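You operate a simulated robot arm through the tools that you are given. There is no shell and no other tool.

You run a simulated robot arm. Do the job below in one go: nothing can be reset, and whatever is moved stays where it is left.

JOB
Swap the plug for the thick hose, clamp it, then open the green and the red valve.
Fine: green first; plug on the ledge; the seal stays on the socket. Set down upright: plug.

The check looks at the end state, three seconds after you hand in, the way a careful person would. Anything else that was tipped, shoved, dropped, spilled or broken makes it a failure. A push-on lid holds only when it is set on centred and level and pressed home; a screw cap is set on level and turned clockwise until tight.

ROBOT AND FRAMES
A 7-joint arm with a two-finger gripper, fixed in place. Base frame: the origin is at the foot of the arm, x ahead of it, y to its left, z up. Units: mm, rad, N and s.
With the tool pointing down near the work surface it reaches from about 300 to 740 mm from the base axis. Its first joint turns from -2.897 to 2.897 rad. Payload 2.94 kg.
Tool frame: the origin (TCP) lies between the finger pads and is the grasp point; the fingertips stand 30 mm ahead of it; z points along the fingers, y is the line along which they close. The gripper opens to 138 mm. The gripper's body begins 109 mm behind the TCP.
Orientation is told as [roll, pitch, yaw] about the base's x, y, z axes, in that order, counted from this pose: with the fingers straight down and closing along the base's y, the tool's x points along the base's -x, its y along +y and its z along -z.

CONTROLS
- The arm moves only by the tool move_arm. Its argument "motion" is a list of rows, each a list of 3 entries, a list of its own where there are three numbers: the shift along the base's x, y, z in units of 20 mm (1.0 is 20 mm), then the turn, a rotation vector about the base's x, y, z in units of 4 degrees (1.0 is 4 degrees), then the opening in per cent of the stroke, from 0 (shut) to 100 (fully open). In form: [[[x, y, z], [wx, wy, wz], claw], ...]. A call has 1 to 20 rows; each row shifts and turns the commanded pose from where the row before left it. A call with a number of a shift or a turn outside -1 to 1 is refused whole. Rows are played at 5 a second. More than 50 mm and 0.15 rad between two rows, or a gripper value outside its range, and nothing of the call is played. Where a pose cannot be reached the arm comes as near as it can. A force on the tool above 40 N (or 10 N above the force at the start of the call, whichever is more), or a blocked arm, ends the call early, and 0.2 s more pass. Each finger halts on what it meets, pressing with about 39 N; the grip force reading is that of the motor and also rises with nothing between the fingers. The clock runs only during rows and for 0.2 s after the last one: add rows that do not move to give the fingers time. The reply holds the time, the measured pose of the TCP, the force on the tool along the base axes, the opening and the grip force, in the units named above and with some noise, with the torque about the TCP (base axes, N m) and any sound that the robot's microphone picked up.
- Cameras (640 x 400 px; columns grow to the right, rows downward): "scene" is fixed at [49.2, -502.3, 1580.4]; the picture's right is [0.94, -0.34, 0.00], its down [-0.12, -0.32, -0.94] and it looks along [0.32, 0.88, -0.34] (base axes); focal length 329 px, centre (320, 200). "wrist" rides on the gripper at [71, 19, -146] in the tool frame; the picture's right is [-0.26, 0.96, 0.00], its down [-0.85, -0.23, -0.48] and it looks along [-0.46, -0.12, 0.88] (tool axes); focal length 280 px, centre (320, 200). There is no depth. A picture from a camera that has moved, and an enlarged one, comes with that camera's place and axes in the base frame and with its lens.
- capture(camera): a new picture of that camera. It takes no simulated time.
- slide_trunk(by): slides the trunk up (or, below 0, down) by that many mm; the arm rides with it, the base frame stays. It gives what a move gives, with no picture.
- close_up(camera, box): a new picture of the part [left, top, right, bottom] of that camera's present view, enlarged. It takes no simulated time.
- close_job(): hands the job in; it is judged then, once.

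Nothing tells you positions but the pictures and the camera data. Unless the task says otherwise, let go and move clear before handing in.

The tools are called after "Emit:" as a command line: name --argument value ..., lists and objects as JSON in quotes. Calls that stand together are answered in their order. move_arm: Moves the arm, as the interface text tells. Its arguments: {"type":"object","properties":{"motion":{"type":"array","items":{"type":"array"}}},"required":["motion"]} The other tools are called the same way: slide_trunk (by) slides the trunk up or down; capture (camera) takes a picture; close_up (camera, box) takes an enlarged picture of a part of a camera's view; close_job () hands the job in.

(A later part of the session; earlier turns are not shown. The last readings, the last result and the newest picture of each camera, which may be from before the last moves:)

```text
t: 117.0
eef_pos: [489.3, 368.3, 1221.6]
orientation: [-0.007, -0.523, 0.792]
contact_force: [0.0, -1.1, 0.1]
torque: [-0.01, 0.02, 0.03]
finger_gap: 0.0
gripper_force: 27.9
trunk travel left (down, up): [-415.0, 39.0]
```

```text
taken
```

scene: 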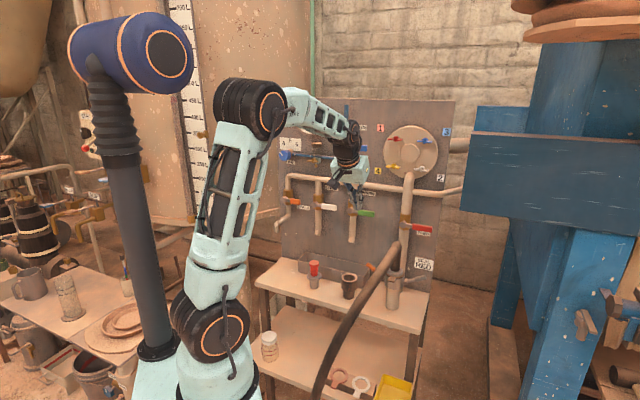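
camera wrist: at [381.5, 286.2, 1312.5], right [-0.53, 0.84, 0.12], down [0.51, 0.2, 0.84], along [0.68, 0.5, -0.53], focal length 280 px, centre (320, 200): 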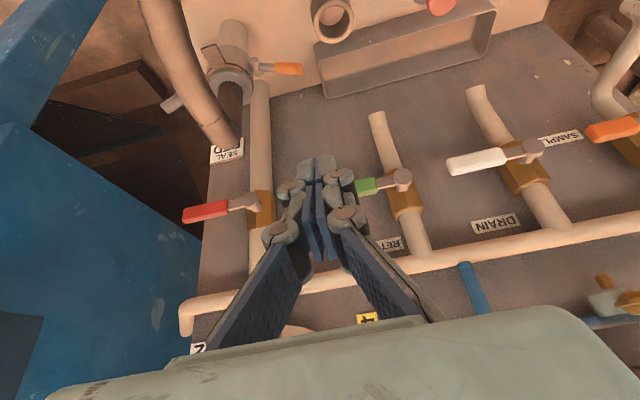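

The hose leaves the elbow forward nearly level. To see where it comes down, I tilt the tool back to vertical and look again.

Emit:
move_arm --motion '[[[0, 0, 0], [-0.663, 0.663, 0], 0], [[0, 0, 0], [-0.663, 0.663, 0], 0], [[0, 0, 0], [-0.663, 0.663, 0], 0], [[0, 0, 0], [-0.663, 0.663, 0], 0], [[0, 0, 0], [-0.663, 0.663, 0], 0], [[0, 0, 0], [-0.663, 0.663, 0], 0], [[0, 0, 0], [-0.663, 0.663, 0], 0], [[0, 0, 0], [-0.663, 0.663, 0], 0]]'

Emit:
capture --camera "wrist"

Emit:
close_up --camera "scene" --box '[290, 230, 430, 400]'

```text
t: 118.8
eef_pos: [489.9, 369.3, 1220.7]
orientation: [-0.003, 0.002, 0.793]
contact_force: [0.3, -0.5, 0.6]
torque: [0.01, 0.0, 0.0]
finger_gap: 0.1
gripper_force: 28.3
trunk travel left (down, up): [-415.0, 39.0]
```

```text
taken
camera wrist: at [427.6, 331.3, 1366.9], right [-0.5, 0.86, 0.0], down [0.76, 0.44, 0.48], along [0.41, 0.24, -0.88], focal length 280 px, centre (320, 200)
```

wrist: 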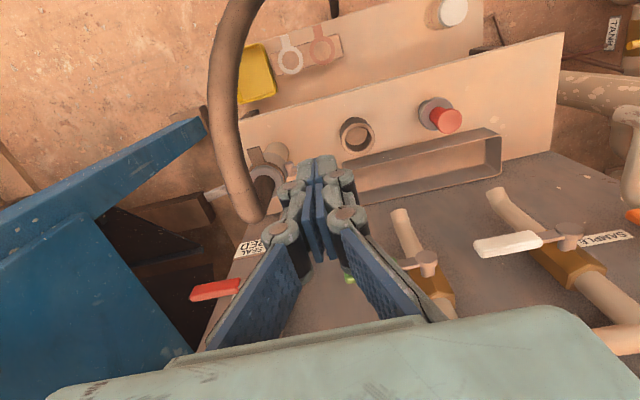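

```text
2.35 times, centred on (360, 315) of scene
camera zoom: at [49.2, -502.3, 1580.4], right [0.94, -0.34, 0.0], down [-0.12, -0.32, -0.94], along [0.32, 0.88, -0.34], focal length 773 px, centre (226, -71)
```

zoom: 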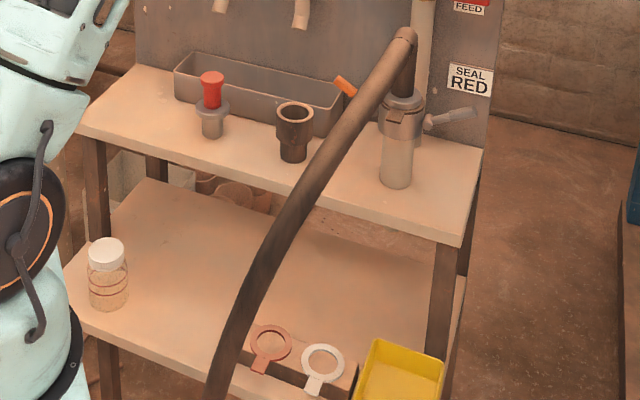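

Now I know the hose course: level toward the front at about right 190, then down and left. It leaves room to reach the orange lever from the left and above, so I turn the tool to yaw 20°, lean it 45° and lower the trunk 250 mm.

Emit:
move_arm --motion '[[[0.106, 0.052, 0.13], [0, 0, -0.893], 0], [[0.106, 0.052, 0.13], [0, 0, -0.893], 0], [[0.106, 0.052, 0.13], [0, 0, -0.893], 0], [[0.106, 0.052, 0.13], [0, 0, -0.893], 0], [[0.106, 0.052, 0.13], [0, 0, -0.893], 0], [[0.106, 0.052, 0.13], [0, 0, -0.893], 0], [[0.106, 0.052, 0.13], [0, 0, -1.0], 0], [[0.106, 0.052, 0.13], [0.3206, -0.881, 0], 0], [[0.106, 0.052, 0.13], [0.3206, -0.881, 0], 0], [[0.106, 0.052, 0.13], [0.3206, -0.881, 0], 0], [[0.106, 0.052, 0.13], [0.3206, -0.881, 0], 0], [[0.106, 0.052, 0.13], [0.3206, -0.881, 0], 0], [[0.106, 0.052, 0.13], [0.3206, -0.881, 0], 0], [[0.106, 0.052, 0.13], [0.3206, -0.881, 0], 0], [[0.106, 0.052, 0.13], [0.3206, -0.881, 0], 0], [[0.106, 0.052, 0.13], [0.3206, -0.881, 0], 0], [[0.106, 0.052, 0.13], [0.3206, -0.881, 0], 0], [[0.106, 0.052, 0.13], [0.3206, -0.881, 0], 0], [[0.106, 0.052, 0.13], [0.3206, -0.881, 0], 0]]'

Emit:
slide_trunk --by -250

Emit:
capture --camera "wrist"

Emit:
capture --camera "scene"

```text
t: 122.8
eef_pos: [530.6, 387.3, 1270.9]
orientation: [-0.001, -0.782, 0.349]
contact_force: [0.0, -0.6, 0.2]
torque: [-0.01, 0.0, 0.02]
finger_gap: 0.0
gripper_force: 28.3
trunk travel left (down, up): [-415.0, 39.0]
```

```text
t: 125.3
eef_pos: [530.4, 388.5, 1022.6]
orientation: [-0.001, -0.783, 0.349]
contact_force: [1.0, 0.0, 0.6]
torque: [0.02, 0.01, -0.01]
finger_gap: 0.0
gripper_force: 28.3
trunk travel left (down, up): [-165.0, 289.0]
```

```text
taken
camera wrist: at [380.4, 353.1, 1073.7], right [-0.15, 0.97, 0.18], down [0.33, -0.13, 0.94], along [0.93, 0.2, -0.3], focal length 280 px, centre (320, 200)
```

wrist: 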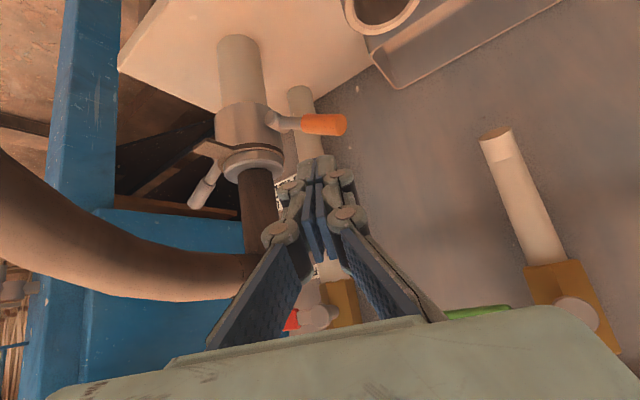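

```text
taken
```

scene: 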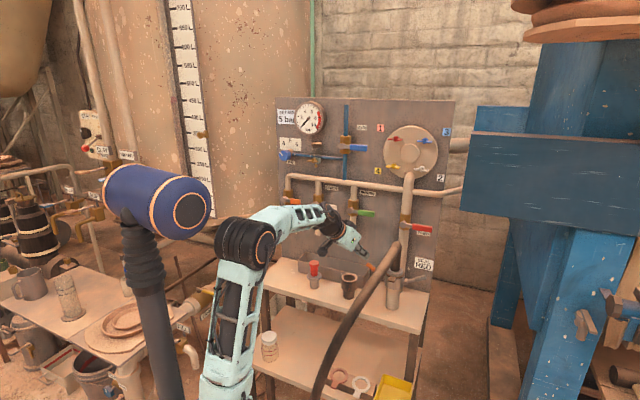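

The tool is left of the hose with a clear view of the orange lever. I zoom to place the peg on top of it.

Emit:
close_up --camera "wrist" --box '[200, 60, 400, 220]'

Emit:
close_up --camera "scene" --box '[330, 220, 440, 310]'

```text
2.50 times, centred on (300, 140) of wrist
camera zoom: at [380.4, 353.1, 1073.7], right [-0.15, 0.97, 0.18], down [0.33, -0.13, 0.94], along [0.93, 0.2, -0.3], focal length 701 px, centre (370, 350)
```

zoom: 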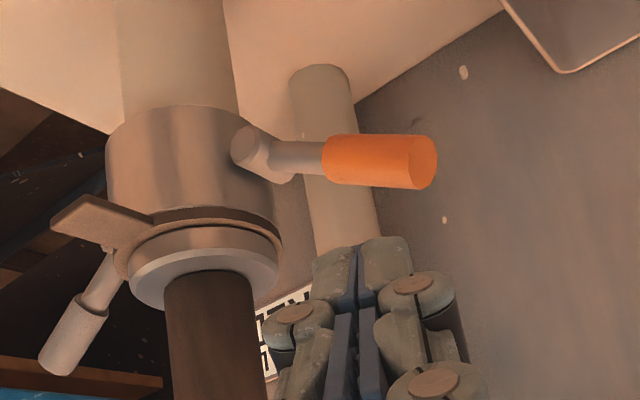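

```text
4.44 times, centred on (385, 265) of scene
camera zoom: at [49.2, -502.3, 1580.4], right [0.94, -0.34, 0.0], down [-0.12, -0.32, -0.94], along [0.32, 0.88, -0.34], focal length 1460 px, centre (31, -89)
```

zoom: 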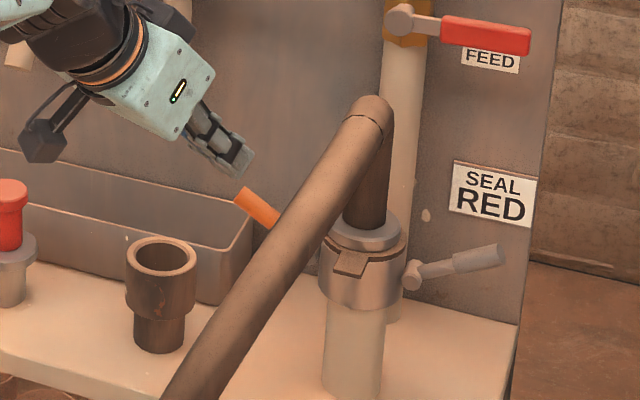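

The orange lever stands about 30° above horizontal as expected. I bring the closed fingers just above it.

Emit:
move_arm --motion '[[[0.727, 0.3, -0.36], [0, 0, 0], 0], [[0.727, 0.3, -0.36], [0, 0, 0], 0], [[0.727, 0.3, -0.36], [0, 0, 0], 0], [[0, 0, 0], [0, 0, 0], 0]]'

Emit:
close_up --camera "wrist" --box '[200, 60, 400, 220]'

Emit:
close_up --camera "scene" --box '[330, 220, 440, 310]'

```text
t: 126.3
eef_pos: [574.1, 406.7, 998.4]
orientation: [-0.005, -0.784, 0.35]
contact_force: [-0.9, -0.1, 0.2]
torque: [0.0, -0.02, -0.02]
finger_gap: 0.0
gripper_force: 27.9
trunk travel left (down, up): [-165.0, 289.0]
```

```text
2.50 times, centred on (300, 140) of wrist
camera zoom: at [424.5, 371.4, 1051.5], right [-0.15, 0.97, 0.18], down [0.33, -0.12, 0.94], along [0.93, 0.2, -0.3], focal length 701 px, centre (370, 350)
```

zoom: 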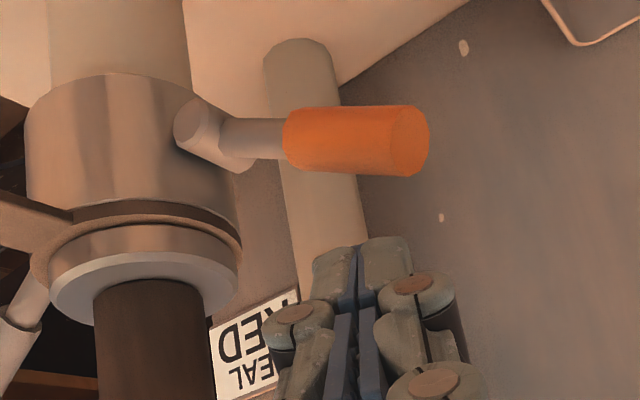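

```text
4.44 times, centred on (385, 265) of scene
camera zoom: at [49.2, -502.3, 1580.4], right [0.94, -0.34, 0.0], down [-0.12, -0.32, -0.94], along [0.32, 0.88, -0.34], focal length 1460 px, centre (31, -89)
```

zoom: 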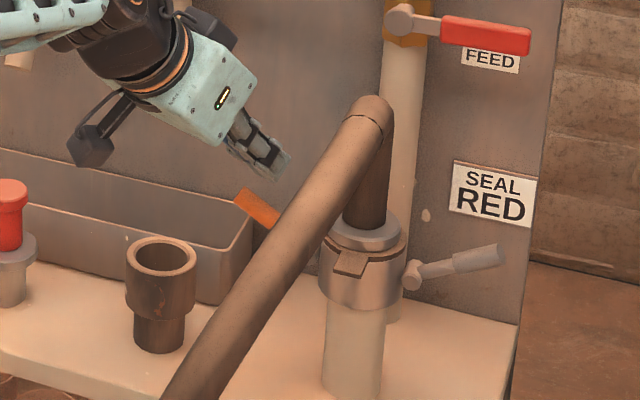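

The fingertips are above the lever. I start pressing it down along its arc, first to about horizontal.

Emit:
move_arm --motion '[[[0, 0, -0.845], [0, 0, 0], 0], [[-0.262, 0.262, -0.275], [0, 0, 0], 0], [[-0.244, 0.244, -0.285], [0, 0, 0], 0], [[-0.18, 0.18, -0.34], [0, 0, 0], 0], [[-0.163, 0.163, -0.35], [0, 0, 0], 0]]'

Emit:
close_up --camera "wrist" --box '[200, 60, 400, 220]'

Emit:
close_up --camera "scene" --box '[330, 220, 440, 310]'

```text
t: 127.5
eef_pos: [556.9, 423.3, 958.0]
orientation: [-0.006, -0.784, 0.348]
contact_force: [-0.3, -0.3, 0.4]
torque: [0.0, 0.0, -0.01]
finger_gap: 0.0
gripper_force: 28.3
trunk travel left (down, up): [-165.0, 289.0]
```

```text
2.50 times, centred on (300, 140) of wrist
camera zoom: at [406.7, 388.0, 1009.7], right [-0.15, 0.97, 0.18], down [0.33, -0.12, 0.94], along [0.93, 0.2, -0.3], focal length 701 px, centre (370, 350)
```

zoom: 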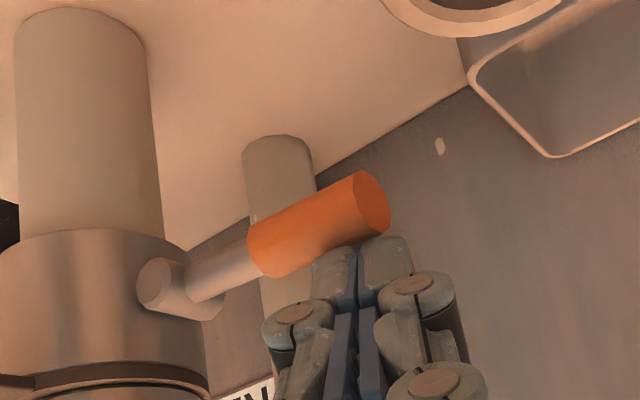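

```text
4.44 times, centred on (385, 265) of scene
camera zoom: at [49.2, -502.3, 1580.4], right [0.94, -0.34, 0.0], down [-0.12, -0.32, -0.94], along [0.32, 0.88, -0.34], focal length 1460 px, centre (31, -89)
```

zoom: 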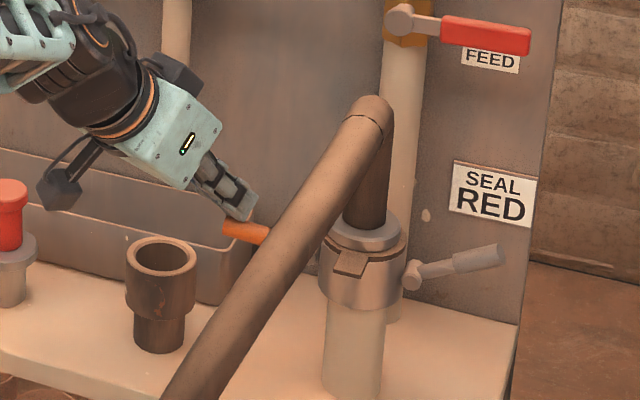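

The lever moves down easily (almost no force). I continue the arc past horizontal.

Emit:
move_arm --motion '[[[-0.127, 0.127, -0.375], [0, 0, 0], 0], [[-0.106, 0.106, -0.375], [0, 0, 0], 0], [[-0.057, 0.057, -0.44], [0, 0, 0], 0], [[-0.032, 0.032, -0.445], [0, 0, 0], 0]]'

Emit:
close_up --camera "wrist" --box '[200, 60, 400, 220]'

Emit:
close_up --camera "scene" --box '[330, 220, 440, 310]'

```text
t: 128.5
eef_pos: [551.7, 428.3, 925.3]
orientation: [0.001, -0.786, 0.349]
contact_force: [-0.2, -0.2, 0.6]
torque: [0.01, 0.0, -0.01]
finger_gap: 0.1
gripper_force: 28.5
trunk travel left (down, up): [-165.0, 289.0]
```

```text
2.50 times, centred on (300, 140) of wrist
camera zoom: at [400.7, 394.3, 977.0], right [-0.15, 0.97, 0.18], down [0.33, -0.13, 0.94], along [0.93, 0.2, -0.3], focal length 701 px, centre (370, 350)
```

zoom: 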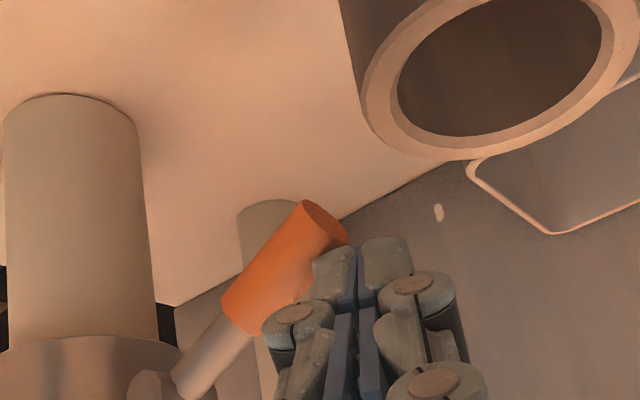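

```text
4.44 times, centred on (385, 265) of scene
camera zoom: at [49.2, -502.3, 1580.4], right [0.94, -0.34, 0.0], down [-0.12, -0.32, -0.94], along [0.32, 0.88, -0.34], focal length 1460 px, centre (31, -89)
```

zoom: 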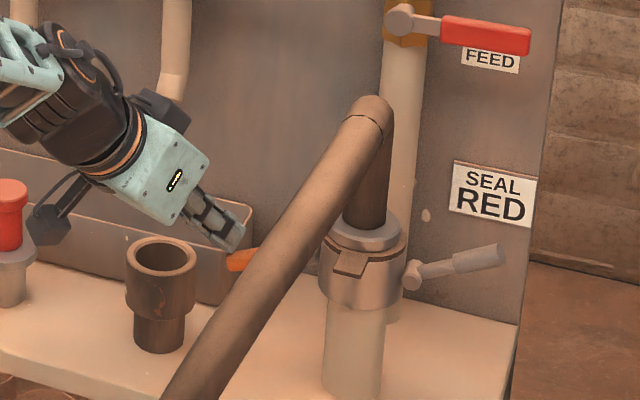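

Following nicely. I continue down and inward toward the closed position, keeping clear of the empty hose holder.

Emit:
move_arm --motion '[[[0.166, -0.166, -0.515], [0, 0, 0], 0], [[0.177, -0.177, -0.5], [0, 0, 0], 0], [[0.141, -0.141, -0.45], [0, 0, 0], 0]]'

Emit:
close_up --camera "wrist" --box '[200, 60, 400, 220]'

Emit:
close_up --camera "scene" --box '[330, 220, 440, 310]'

```text
t: 129.3
eef_pos: [560.4, 420.1, 896.3]
orientation: [-0.002, -0.784, 0.349]
contact_force: [-0.4, 0.8, 0.8]
torque: [-0.04, 0.01, -0.02]
finger_gap: 0.1
gripper_force: 28.9
trunk travel left (down, up): [-165.0, 289.0]
```

```text
2.50 times, centred on (300, 140) of wrist
camera zoom: at [410.5, 385.0, 948.0], right [-0.15, 0.97, 0.18], down [0.33, -0.12, 0.94], along [0.93, 0.2, -0.3], focal length 701 px, centre (370, 350)
```

zoom: 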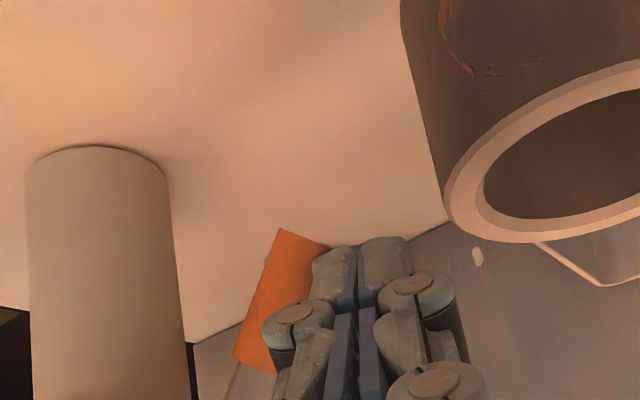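

```text
4.44 times, centred on (385, 265) of scene
camera zoom: at [49.2, -502.3, 1580.4], right [0.94, -0.34, 0.0], down [-0.12, -0.32, -0.94], along [0.32, 0.88, -0.34], focal length 1460 px, centre (31, -89)
```

zoom: 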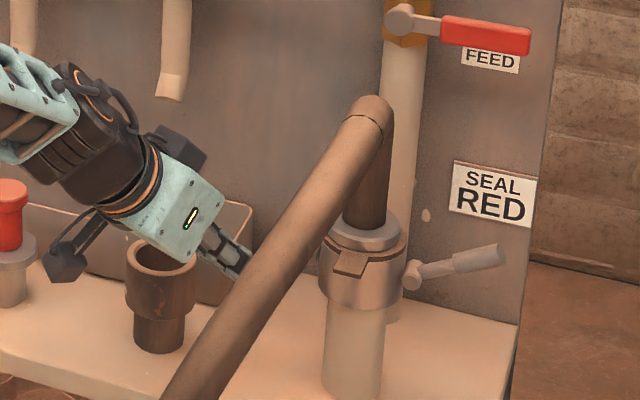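

Almost closed. I push it further inward in small steps until it resists.

Emit:
move_arm --motion '[[[0.141, -0.141, -0.45], [0, 0, 0], 0], [[0.141, -0.141, -0.4], [0, 0, 0], 0], [[0.141, -0.141, -0.3], [0, 0, 0], 0]]'

Emit:
close_up --camera "wrist" --box '[200, 60, 400, 220]'

```text
t: 130.1
eef_pos: [568.6, 413.5, 874.9]
orientation: [-0.001, -0.789, 0.35]
contact_force: [-2.1, 2.8, 3.5]
torque: [0.08, -0.06, 0.03]
finger_gap: 0.0
gripper_force: 28.6
trunk travel left (down, up): [-165.0, 289.0]
```

```text
2.50 times, centred on (300, 140) of wrist
camera zoom: at [417.7, 377.4, 926.3], right [-0.16, 0.97, 0.19], down [0.33, -0.13, 0.94], along [0.93, 0.21, -0.3], focal length 701 px, centre (370, 350)
```

zoom: 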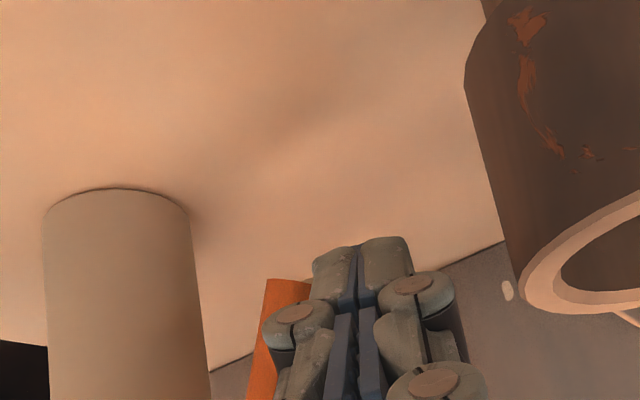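

Some resistance now. I press a little more to make sure it is home.

Emit:
move_arm --motion '[[[0.11, -0.11, -0.05], [0, 0, 0], 0], [[0.11, -0.11, -0.05], [0, 0, 0], 0], [[0, 0, 0], [0, 0, 0], 0]]'

Emit:
move_arm --motion '[[[0.11, -0.11, -0.05], [0, 0, 0], 0], [[0.11, -0.11, 0], [0, 0, 0], 0], [[0, 0, 0], [0, 0, 0], 0]]'

Emit:
close_up --camera "wrist" --box '[200, 60, 400, 220]'

```text
t: 130.9
eef_pos: [569.5, 412.5, 873.7]
orientation: [0.0, -0.788, 0.355]
contact_force: [-19.2, 15.5, 11.5]
torque: [0.23, 0.21, 0.19]
finger_gap: 0.0
gripper_force: 28.5
trunk travel left (down, up): [-165.0, 289.0]
```

```text
t: 131.7
eef_pos: [569.9, 415.0, 870.8]
orientation: [0.012, -0.79, 0.36]
contact_force: [-0.7, 9.4, 1.4]
torque: [0.15, -0.03, 0.08]
finger_gap: 0.0
gripper_force: 28.2
trunk travel left (down, up): [-165.0, 289.0]
stopped in row 3: the force on the tool passed its limit at 40 N (the readings are from after the stop); the commanded pose is now the measured one
```

```text
2.50 times, centred on (300, 140) of wrist
camera zoom: at [421.8, 376.2, 922.7], right [-0.17, 0.97, 0.19], down [0.33, -0.13, 0.94], along [0.93, 0.23, -0.3], focal length 701 px, centre (370, 350)
```

zoom: 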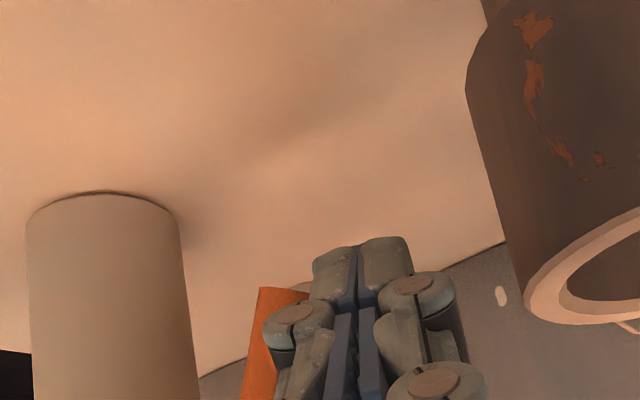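

The orange lever is against its closed stop (40 N reached). I back off and look.

Emit:
move_arm --motion '[[[-0.12, 0.12, 0.05], [0, 0, 0], 0], [[-0.532, -0.193, 0.566], [0, 0, 0], 0], [[-0.532, -0.193, 0.566], [0, 0, 0], 0], [[-0.532, -0.193, 0.566], [0, 0, 0], 0], [[-0.532, -0.193, 0.566], [0, 0, 0], 0], [[-0.532, -0.193, 0.566], [0, 0, 0], 0], [[-0.532, -0.193, 0.566], [0, 0, 0], 0], [[-0.532, -0.193, 0.566], [0, 0, 0], 0], [[0, 0, 0], [0, 0, 0], 0]]'

Emit:
capture --camera "wrist"

Emit:
close_up --camera "wrist" --box '[140, 40, 340, 200]'

Emit:
close_up --camera "scene" --box '[330, 220, 440, 310]'

```text
t: 133.7
eef_pos: [495.9, 384.7, 947.4]
orientation: [0.003, -0.78, 0.358]
contact_force: [0.7, -0.4, 0.5]
torque: [-0.01, 0.02, 0.03]
finger_gap: 0.0
gripper_force: 28.3
trunk travel left (down, up): [-165.0, 289.0]
```

```text
taken
camera wrist: at [347.0, 348.0, 1000.2], right [-0.17, 0.97, 0.19], down [0.33, -0.12, 0.94], along [0.93, 0.22, -0.3], focal length 280 px, centre (320, 200)
```

wrist: 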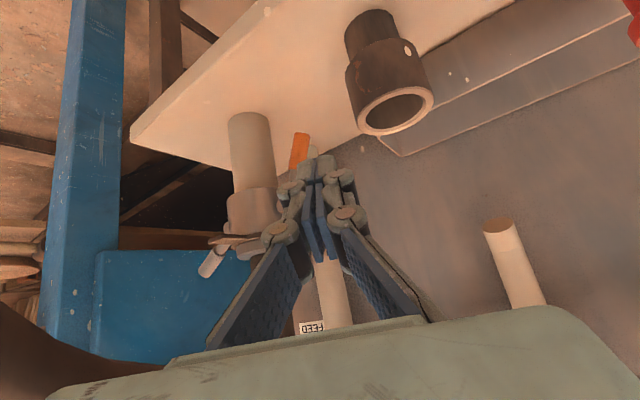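

```text
2.50 times, centred on (240, 120) of wrist
camera zoom: at [347.0, 348.0, 1000.2], right [-0.17, 0.97, 0.19], down [0.33, -0.12, 0.94], along [0.93, 0.22, -0.3], focal length 701 px, centre (520, 400)
```

zoom: 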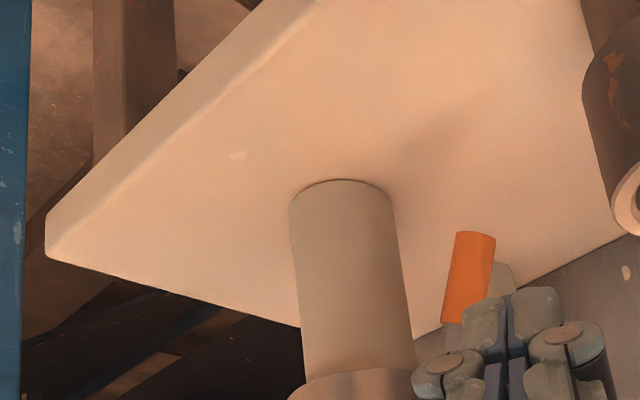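

```text
4.44 times, centred on (385, 265) of scene
camera zoom: at [49.2, -502.3, 1580.4], right [0.94, -0.34, 0.0], down [-0.12, -0.32, -0.94], along [0.32, 0.88, -0.34], focal length 1460 px, centre (31, -89)
```

zoom: 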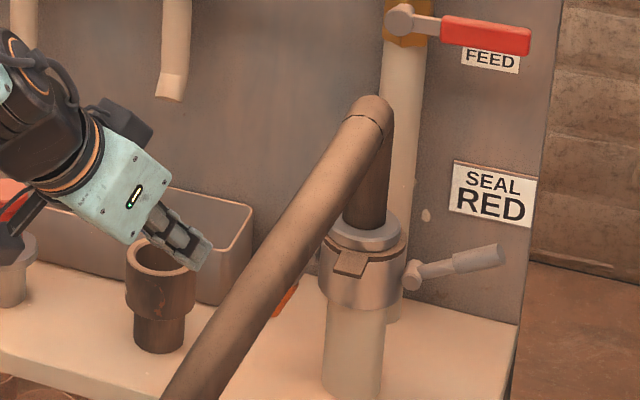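

The orange lever is back at its closed angle. For the gray lever I must come from the right of the hose: I raise the trunk, swing over the hose to the right side and turn the tool to yaw 70°.

Emit:
slide_trunk --by 220

Emit:
move_arm --motion '[[[0.54, -0.773, 0], [0, 0, 1], 0], [[0.54, -0.773, 0], [0, 0, 1], 0], [[0.54, -0.773, 0], [0, 0, 1], 0], [[0.54, -0.773, 0], [0, 0, 1], 0], [[0.54, -0.773, 0], [0, 0, 1], 0], [[0.54, -0.773, 0], [0, 0, 1], 0], [[0.54, -0.773, 0], [0, 0, 1], 0], [[0.54, -0.773, 0], [0, 0, 1], 0], [[0.54, -0.773, 0], [0, 0, 1], 0], [[0.54, -0.773, 0], [0, 0, 1], 0], [[0.54, -0.773, 0], [0, 0, 1], 0], [[0.54, -0.773, 0], [0, 0, 1], 0], [[0.54, -0.773, 0], [0, 0, 0.3], 0]]'

Emit:
capture --camera "wrist"

Emit:
capture --camera "scene"

```text
t: 136.0
eef_pos: [495.0, 386.7, 1168.8]
orientation: [0.005, -0.784, 0.358]
contact_force: [0.2, -0.7, 0.0]
torque: [-0.01, -0.01, 0.0]
finger_gap: 0.1
gripper_force: 28.5
trunk travel left (down, up): [-385.0, 69.0]
```

```text
t: 138.8
eef_pos: [636.5, 185.0, 1170.5]
orientation: [0.007, -0.786, 1.216]
contact_force: [0.1, 0.3, -0.5]
torque: [0.02, 0.0, -0.01]
finger_gap: 0.0
gripper_force: 28.3
trunk travel left (down, up): [-385.0, 69.0]
```

```text
taken
camera wrist: at [566.4, 45.8, 1222.3], right [-0.84, 0.5, 0.19], down [0.31, 0.17, 0.94], along [0.44, 0.85, -0.3], focal length 280 px, centre (320, 200)
```

wrist: 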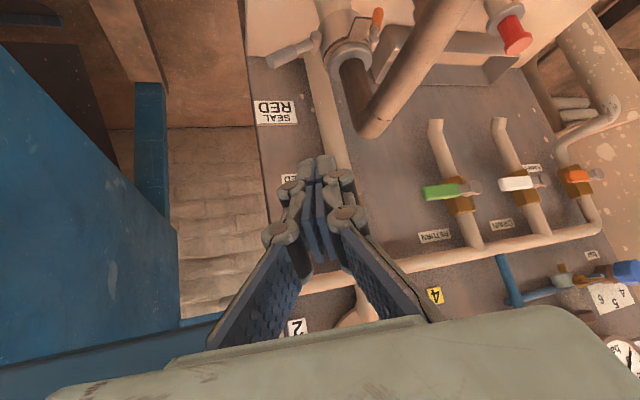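

```text
taken
```

scene: 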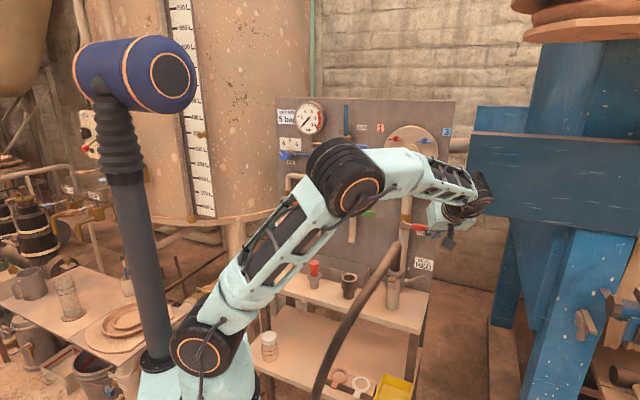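

I'm on the right side now with a view of the gray lever. I zoom to locate it.

Emit:
close_up --camera "wrist" --box '[240, 0, 420, 140]'

Emit:
close_up --camera "scene" --box '[350, 230, 440, 310]'

```text
2.86 times, centred on (330, 70) of wrist
camera zoom: at [566.4, 45.8, 1222.3], right [-0.84, 0.5, 0.19], down [0.31, 0.17, 0.94], along [0.44, 0.85, -0.3], focal length 801 px, centre (291, 571)
```

zoom: 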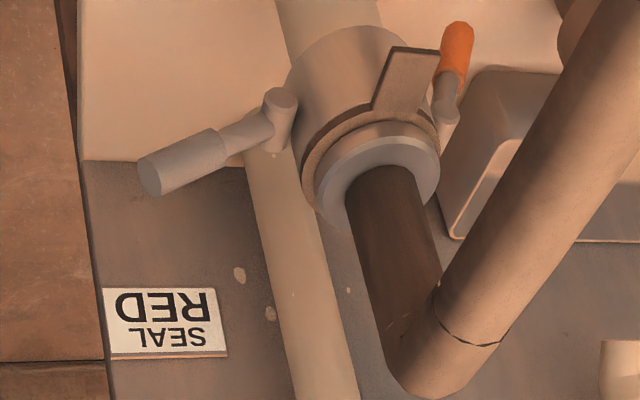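

```text
5.00 times, centred on (395, 270) of scene
camera zoom: at [49.2, -502.3, 1580.4], right [0.94, -0.34, 0.0], down [-0.12, -0.32, -0.94], along [0.32, 0.88, -0.34], focal length 1643 px, centre (-55, -150)
```

zoom: 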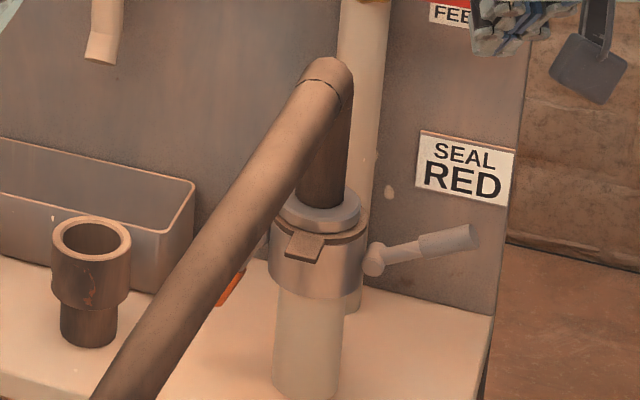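

Gray lever tip at about right 310 / z 952 (30° above horizontal), orange hanging closed. I bring the closed fingers above the gray lever.

Emit:
move_arm --motion '[[[0.337, 0.546, -0.947], [0, 0, 0], 0], [[0.337, 0.546, -0.947], [0, 0, 0], 0], [[0.337, 0.546, -0.947], [0, 0, 0], 0], [[0.337, 0.546, -0.947], [0, 0, 0], 0], [[0.337, 0.546, -0.947], [0, 0, 0], 0], [[0.337, 0.546, -0.947], [0, 0, 0], 0], [[0.337, 0.546, -0.947], [0, 0, 0], 0], [[0.337, 0.546, -0.947], [0, 0, 0], 0], [[0.337, 0.546, -0.947], [0, 0, 0], 0], [[0, 0, 0], [0, 0, 0], 0]]'

Emit:
capture --camera "wrist"

Emit:
close_up --camera "scene" --box '[350, 230, 440, 310]'

```text
t: 141.0
eef_pos: [696.1, 282.5, 999.2]
orientation: [0.009, -0.785, 1.214]
contact_force: [0.4, -1.0, 0.2]
torque: [0.0, 0.0, 0.02]
finger_gap: 0.0
gripper_force: 28.1
trunk travel left (down, up): [-385.0, 69.0]
```

```text
taken
camera wrist: at [626.5, 144.6, 1052.6], right [-0.84, 0.5, 0.19], down [0.31, 0.17, 0.94], along [0.44, 0.85, -0.3], focal length 280 px, centre (320, 200)
```

wrist: 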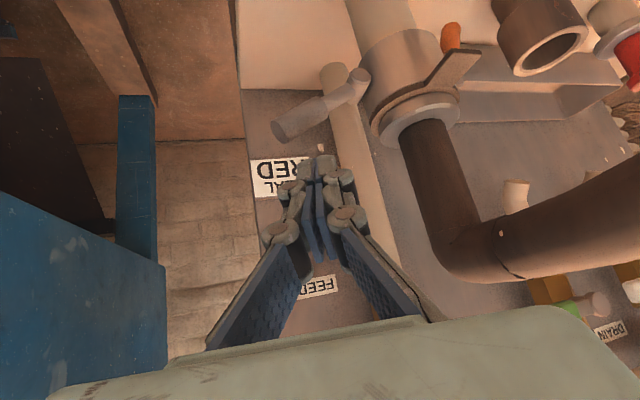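

```text
5.00 times, centred on (395, 270) of scene
camera zoom: at [49.2, -502.3, 1580.4], right [0.94, -0.34, 0.0], down [-0.12, -0.32, -0.94], along [0.32, 0.88, -0.34], focal length 1643 px, centre (-55, -150)
```

zoom: 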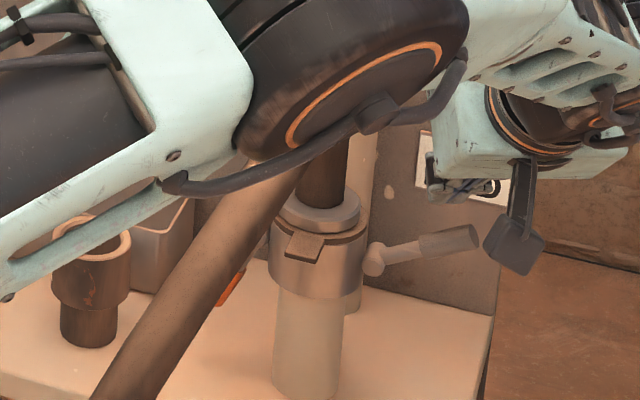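

The peg is above the gray lever. I press it down along the mirrored arc.

Emit:
move_arm --motion '[[[0, 0, -0.885], [0, 0, 0], 0], [[0.262, -0.262, -0.275], [0, 0, 0], 0], [[0.244, -0.244, -0.285], [0, 0, 0], 0], [[0.18, -0.18, -0.34], [0, 0, 0], 0], [[0.163, -0.163, -0.35], [0, 0, 0], 0], [[0.127, -0.127, -0.375], [0, 0, 0], 0]]'

Emit:
capture --camera "wrist"

Emit:
close_up --camera "scene" --box '[350, 230, 440, 310]'

```text
t: 142.4
eef_pos: [715.6, 264.1, 950.1]
orientation: [0.007, -0.787, 1.214]
contact_force: [0.0, 0.1, -0.7]
torque: [0.0, -0.02, 0.0]
finger_gap: 0.0
gripper_force: 28.7
trunk travel left (down, up): [-385.0, 69.0]
```

```text
taken
camera wrist: at [645.8, 124.9, 1002.3], right [-0.84, 0.5, 0.19], down [0.31, 0.17, 0.94], along [0.44, 0.85, -0.3], focal length 280 px, centre (320, 200)
```

wrist: 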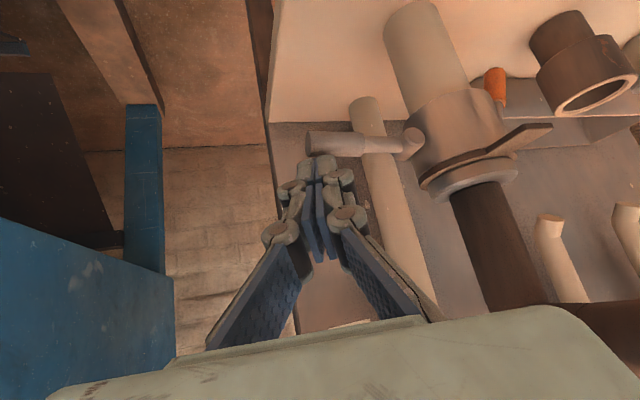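

```text
5.00 times, centred on (395, 270) of scene
camera zoom: at [49.2, -502.3, 1580.4], right [0.94, -0.34, 0.0], down [-0.12, -0.32, -0.94], along [0.32, 0.88, -0.34], focal length 1643 px, centre (-55, -150)
```

zoom: 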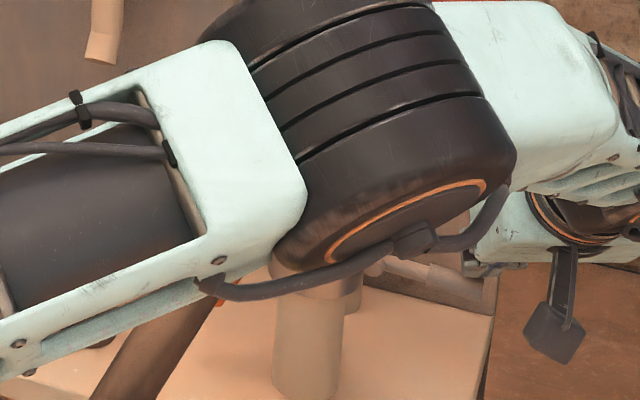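

The gray lever is about horizontal, following with no force. I continue.

Emit:
move_arm --motion '[[[0.106, -0.106, -0.375], [0, 0, 0], 0], [[0.057, -0.057, -0.44], [0, 0, 0], 0], [[0.032, -0.032, -0.445], [0, 0, 0], 0], [[-0.1, 0.1, -0.515], [0, 0, 0], 0], [[-0.177, 0.177, -0.5], [0, 0, 0], 0]]'

Emit:
capture --camera "wrist"

```text
t: 143.6
eef_pos: [714.6, 266.8, 904.8]
orientation: [0.007, -0.784, 1.216]
contact_force: [0.0, 0.2, -1.1]
torque: [0.01, 0.01, 0.02]
finger_gap: 0.0
gripper_force: 28.2
trunk travel left (down, up): [-385.0, 69.0]
```

```text
taken
camera wrist: at [643.8, 126.8, 956.9], right [-0.84, 0.5, 0.19], down [0.31, 0.17, 0.94], along [0.44, 0.85, -0.3], focal length 280 px, centre (320, 200)
```

wrist: 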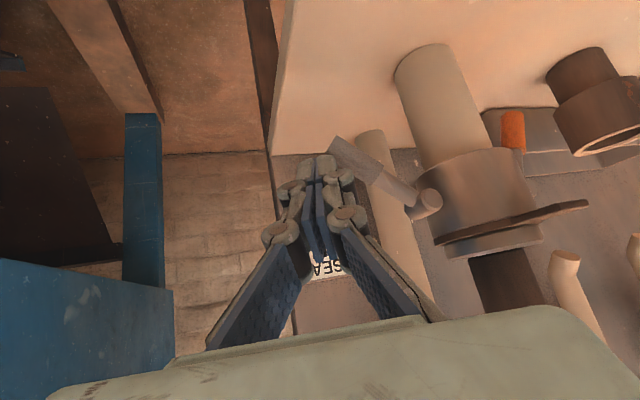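

Good. Continuing down and inward to the closed stop.

Emit:
move_arm --motion '[[[-0.16, 0.16, -0.45], [0, 0, 0], 0], [[-0.141, 0.141, -0.45], [0, 0, 0], 0], [[-0.141, 0.141, -0.4], [0, 0, 0], 0], [[-0.1, 0.1, -0.2], [0, 0, 0], 0], [[0, 0, 0], [0, 0, 0], 0]]'

Emit:
capture --camera "wrist"

```text
t: 144.8
eef_pos: [703.3, 276.7, 874.4]
orientation: [0.008, -0.786, 1.213]
contact_force: [0.3, 0.1, 0.7]
torque: [-0.04, -0.01, 0.0]
finger_gap: 0.0
gripper_force: 28.1
trunk travel left (down, up): [-385.0, 69.0]
```

```text
taken
camera wrist: at [633.2, 137.8, 926.7], right [-0.84, 0.5, 0.19], down [0.31, 0.17, 0.94], along [0.44, 0.85, -0.3], focal length 280 px, centre (320, 200)
```

wrist: 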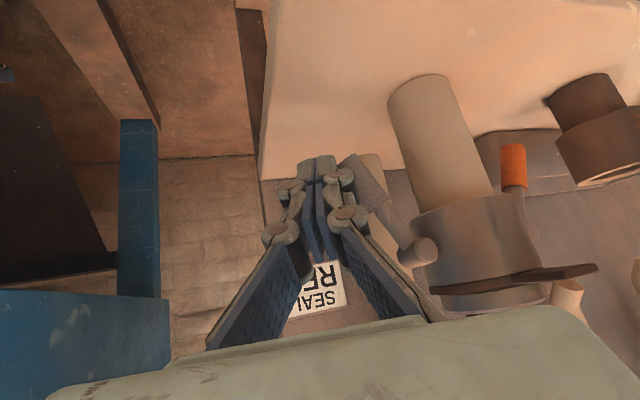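

Nearly home. I press it in until it resists firmly.

Emit:
move_arm --motion '[[[-0.11, 0.11, -0.05], [0, 0, 0], 0], [[-0.11, 0.11, -0.05], [0, 0, 0], 0], [[0, 0, 0], [0, 0, 0], 0]]'

Emit:
move_arm --motion '[[[-0.11, 0.11, -0.05], [0, 0, 0], 0], [[-0.11, 0.11, 0], [0, 0, 0], 0], [[0, 0, 0], [0, 0, 0], 0]]'

Emit:
capture --camera "wrist"

```text
t: 145.6
eef_pos: [700.9, 278.6, 873.8]
orientation: [0.006, -0.787, 1.214]
contact_force: [9.6, -10.3, 4.4]
torque: [-0.1, -0.16, -0.11]
finger_gap: 0.0
gripper_force: 27.9
trunk travel left (down, up): [-385.0, 69.0]
```

```text
t: 146.4
eef_pos: [701.0, 278.0, 872.2]
orientation: [-0.005, -0.789, 1.211]
contact_force: [18.1, -23.4, 6.7]
torque: [-0.35, -0.34, -0.16]
finger_gap: 0.1
gripper_force: 28.7
trunk travel left (down, up): [-385.0, 69.0]
```

```text
taken
camera wrist: at [628.9, 140.6, 924.9], right [-0.84, 0.51, 0.18], down [0.31, 0.16, 0.94], along [0.45, 0.84, -0.29], focal length 280 px, centre (320, 200)
```

wrist: 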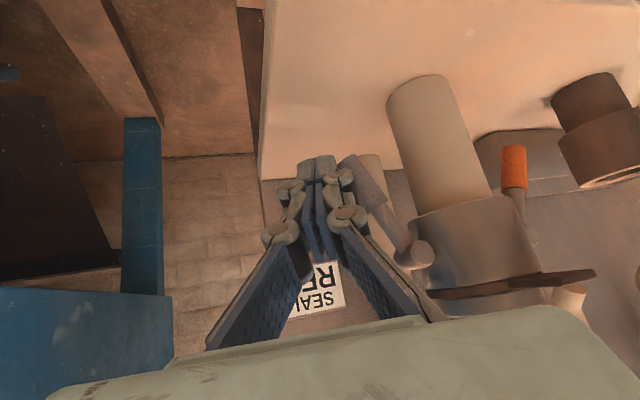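

Firm resistance with no further travel: the gray lever is home. I back off and inspect both levers.

Emit:
move_arm --motion '[[[0.18, -0.18, 0.05], [0, 0, 0], 0], [[-0.198, -0.53, 0.566], [0, 0, 0], 0], [[-0.198, -0.53, 0.566], [0, 0, 0], 0], [[-0.198, -0.53, 0.566], [0, 0, 0], 0], [[-0.198, -0.53, 0.566], [0, 0, 0], 0], [[-0.198, -0.53, 0.566], [0, 0, 0], 0], [[-0.198, -0.53, 0.566], [0, 0, 0], 0], [[-0.198, -0.53, 0.566], [0, 0, 0], 0], [[-0.198, -0.53, 0.566], [0, 0, 0], 0], [[0, 0, 0], [0, 0, 0], 0]]'

Emit:
capture --camera "wrist"

Emit:
close_up --camera "wrist" --box '[270, 20, 470, 180]'

Emit:
capture --camera "scene"

```text
t: 148.6
eef_pos: [665.1, 195.8, 963.9]
orientation: [0.009, -0.786, 1.217]
contact_force: [1.5, -0.3, 0.7]
torque: [-0.01, -0.01, -0.02]
finger_gap: 0.2
gripper_force: 28.5
trunk travel left (down, up): [-385.0, 69.0]
```

```text
taken
camera wrist: at [596.4, 57.4, 1015.9], right [-0.84, 0.5, 0.19], down [0.31, 0.17, 0.94], along [0.44, 0.85, -0.3], focal length 280 px, centre (320, 200)
```

wrist: 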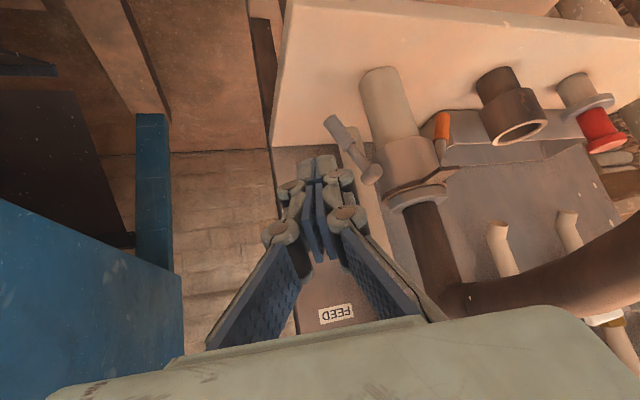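

```text
2.50 times, centred on (370, 100) of wrist
camera zoom: at [596.4, 57.4, 1015.9], right [-0.84, 0.5, 0.19], down [0.31, 0.17, 0.94], along [0.44, 0.85, -0.3], focal length 701 px, centre (195, 450)
```

zoom: 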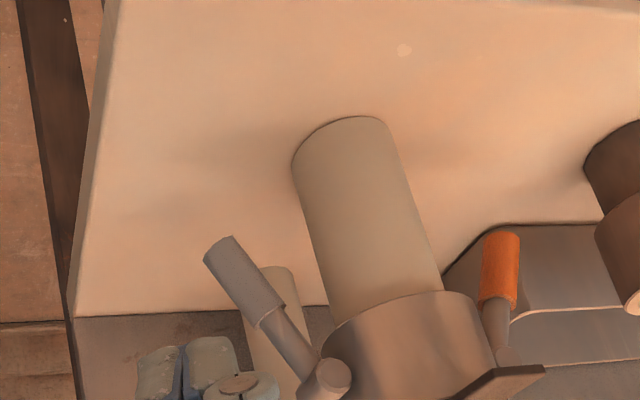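

```text
taken
```

scene: 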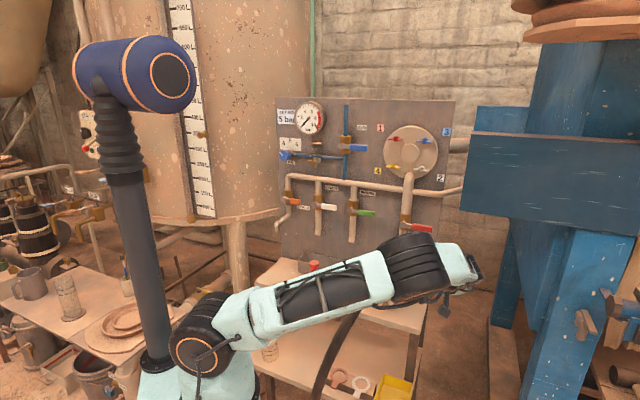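

Both clamp levers are back at their closed angle (tips within 3 mm of where they hung originally), with the seal still under the flange. Next is the green valve: I rise, cross back over the hose to the left and lean the tool toward the board.

Emit:
move_arm --motion '[[[-0.132, -0.055, 0.936], [0, 0, 0], 0], [[-0.132, -0.055, 0.936], [0, 0, 0], 0], [[-0.132, -0.055, 0.936], [0, 0, 0], 0], [[-0.132, -0.055, 0.936], [0, 0, 0], 0], [[-0.132, -0.055, 0.936], [0, 0, 0], 0], [[-0.132, -0.055, 0.936], [0, 0, 0], 0], [[-0.132, -0.055, 0.936], [0, 0, 0], 0], [[-0.132, -0.055, 0.936], [0, 0, 0], 0], [[-0.132, -0.055, 0.936], [0, 0, 0], 0], [[-0.132, -0.055, 0.936], [0, 0, 0], 0], [[-0.132, -0.055, 0.936], [0, 0, 0], 0]]'

Emit:
move_arm --motion '[[[-0.542, 0.761, 0.5], [0, 0, -1], 0], [[-0.542, 0.761, 0.5], [0, 0, -1], 0], [[-0.542, 0.761, 0.5], [0, 0, -1], 0], [[-0.542, 0.761, 0.5], [0, 0, -1], 0], [[-0.542, 0.761, 0.5], [0, 0, -1], 0], [[-0.542, 0.761, 0.5], [0, 0, -1], 0], [[-0.542, 0.761, 0.5], [0, 0, -0.2], 0], [[-0.542, 0.761, 0.5], [0, 0, 0], 0], [[-0.542, 0.761, 0.5], [0, 0, 0], 0], [[-0.542, 0.761, 0.5], [0, 0, 0], 0], [[-0.542, 0.761, 0.5], [0, 0, 0], 0], [[-0.542, 0.761, 0.5], [0, 0, 0], 0], [[-0.542, 0.761, 0.5], [0, 0, 0], 0]]'

Emit:
capture --camera "scene"

Emit:
capture --camera "wrist"

```text
t: 151.0
eef_pos: [637.5, 184.2, 1169.0]
orientation: [0.01, -0.784, 1.214]
contact_force: [-0.3, 0.4, 0.1]
torque: [0.0, -0.02, -0.02]
finger_gap: 0.0
gripper_force: 28.6
trunk travel left (down, up): [-385.0, 69.0]
```

```text
t: 153.8
eef_pos: [495.8, 382.7, 1298.0]
orientation: [0.006, -0.785, 0.783]
contact_force: [0.3, -0.5, -0.3]
torque: [0.01, 0.0, 0.01]
finger_gap: 0.0
gripper_force: 28.1
trunk travel left (down, up): [-385.0, 69.0]
```

```text
taken
```

scene: 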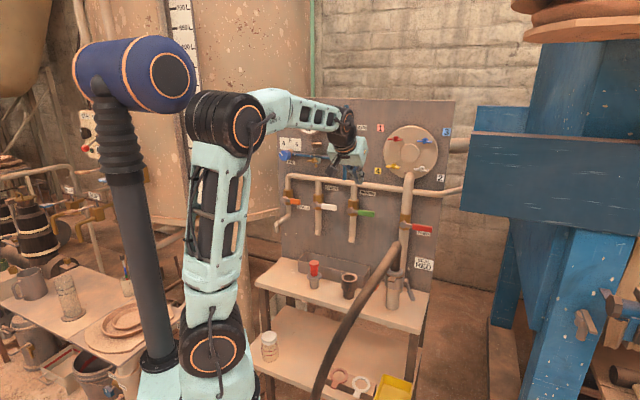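

```text
taken
camera wrist: at [375.5, 285.3, 1351.5], right [-0.55, 0.81, 0.19], down [0.35, 0.02, 0.94], along [0.75, 0.58, -0.3], focal length 280 px, centre (320, 200)
```

wrist: 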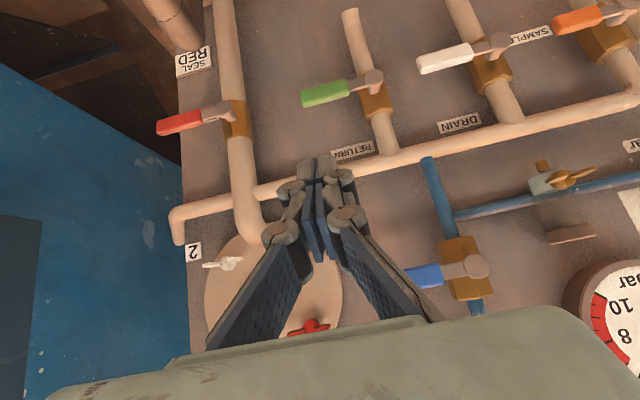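

All good; hose and plug are where I left them. I lean the tool on to 75° and lower the trunk to bring it level with the green valve.

Emit:
move_arm --motion '[[[0.1, 0.06, 0.19], [0.663, -0.663, 0], 0], [[0.1, 0.06, 0.19], [0.663, -0.663, 0], 0], [[0.1, 0.06, 0.19], [0.663, -0.663, 0], 0], [[0.1, 0.06, 0.19], [0.663, -0.663, 0], 0], [[0.1, 0.06, 0.19], [0.663, -0.663, 0], 0], [[0.1, 0.06, 0.19], [0.663, -0.663, 0], 0], [[0.1, 0.06, 0.19], [0.663, -0.663, 0], 0], [[0.1, 0.06, 0.19], [0.663, -0.663, 0], 0]]'

Emit:
slide_trunk --by -270

Emit:
capture --camera "scene"

Emit:
capture --camera "wrist"

```text
t: 155.6
eef_pos: [504.8, 395.1, 1324.0]
orientation: [0.039, -1.205, 0.779]
contact_force: [-0.9, 0.1, 0.4]
torque: [-0.01, -0.03, 0.01]
finger_gap: 0.2
gripper_force: 28.0
out of reach, approached as far as the arm can: row 7, 8
trunk travel left (down, up): [-385.0, 69.0]
```

```text
t: 158.4
eef_pos: [505.1, 393.8, 1053.1]
orientation: [0.035, -1.205, 0.78]
contact_force: [-0.2, -0.5, 0.4]
torque: [0.0, 0.01, 0.03]
finger_gap: 0.3
gripper_force: 28.3
trunk travel left (down, up): [-115.0, 339.0]
```

```text
taken
```

scene: 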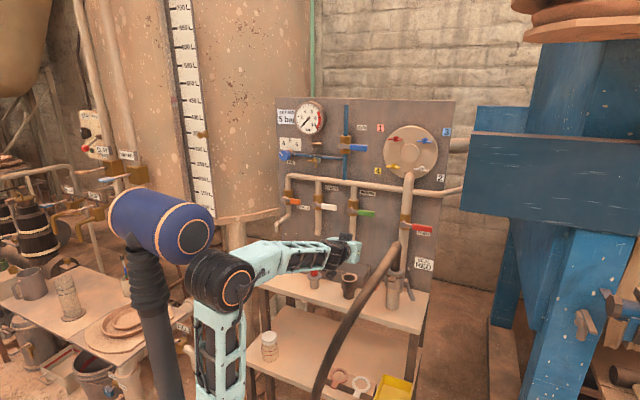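

```text
taken
camera wrist: at [380.8, 289.7, 1038.2], right [-0.64, 0.73, 0.26], down [0.08, -0.27, 0.96], along [0.77, 0.63, 0.11], focal length 280 px, centre (320, 200)
```

wrist: 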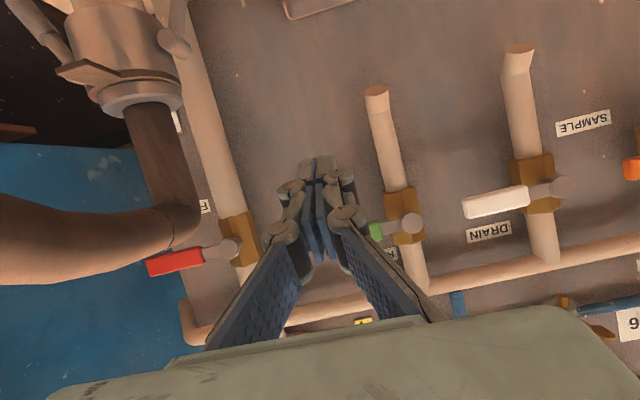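

The tool leans 69° and is in front of the green valve, slightly below its handle. I move up and in to about 75 mm from the board fittings, keeping below the handle, to test pushing it upward.

Emit:
move_arm --motion '[[[0.65, 0.633, 0.525], [0, 0, 0], 0], [[0.65, 0.633, 0.525], [0, 0, 0], 0], [[0.65, 0.633, 0.525], [0, 0, 0], 0], [[0, 0, 0], [0, 0, 0], 0]]'

Emit:
capture --camera "wrist"

Emit:
close_up --camera "scene" --box '[310, 180, 440, 270]'

```text
t: 159.4
eef_pos: [544.8, 432.2, 1084.1]
orientation: [0.038, -1.206, 0.779]
contact_force: [-0.3, 0.3, -0.1]
torque: [-0.01, 0.01, -0.02]
finger_gap: 0.0
gripper_force: 28.1
trunk travel left (down, up): [-115.0, 339.0]
```

```text
taken
camera wrist: at [420.5, 327.7, 1069.3], right [-0.63, 0.73, 0.26], down [0.08, -0.27, 0.96], along [0.77, 0.63, 0.11], focal length 280 px, centre (320, 200)
```

wrist: 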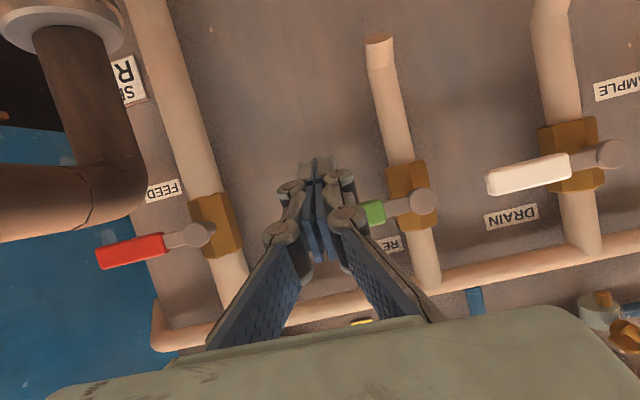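

```text
4.44 times, centred on (375, 225) of scene
camera zoom: at [49.2, -502.3, 1580.4], right [0.94, -0.34, 0.0], down [-0.12, -0.32, -0.94], along [0.32, 0.88, -0.34], focal length 1460 px, centre (76, 89)
```

zoom: 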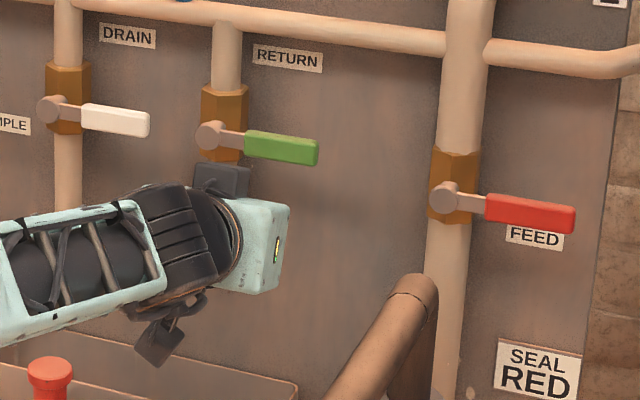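

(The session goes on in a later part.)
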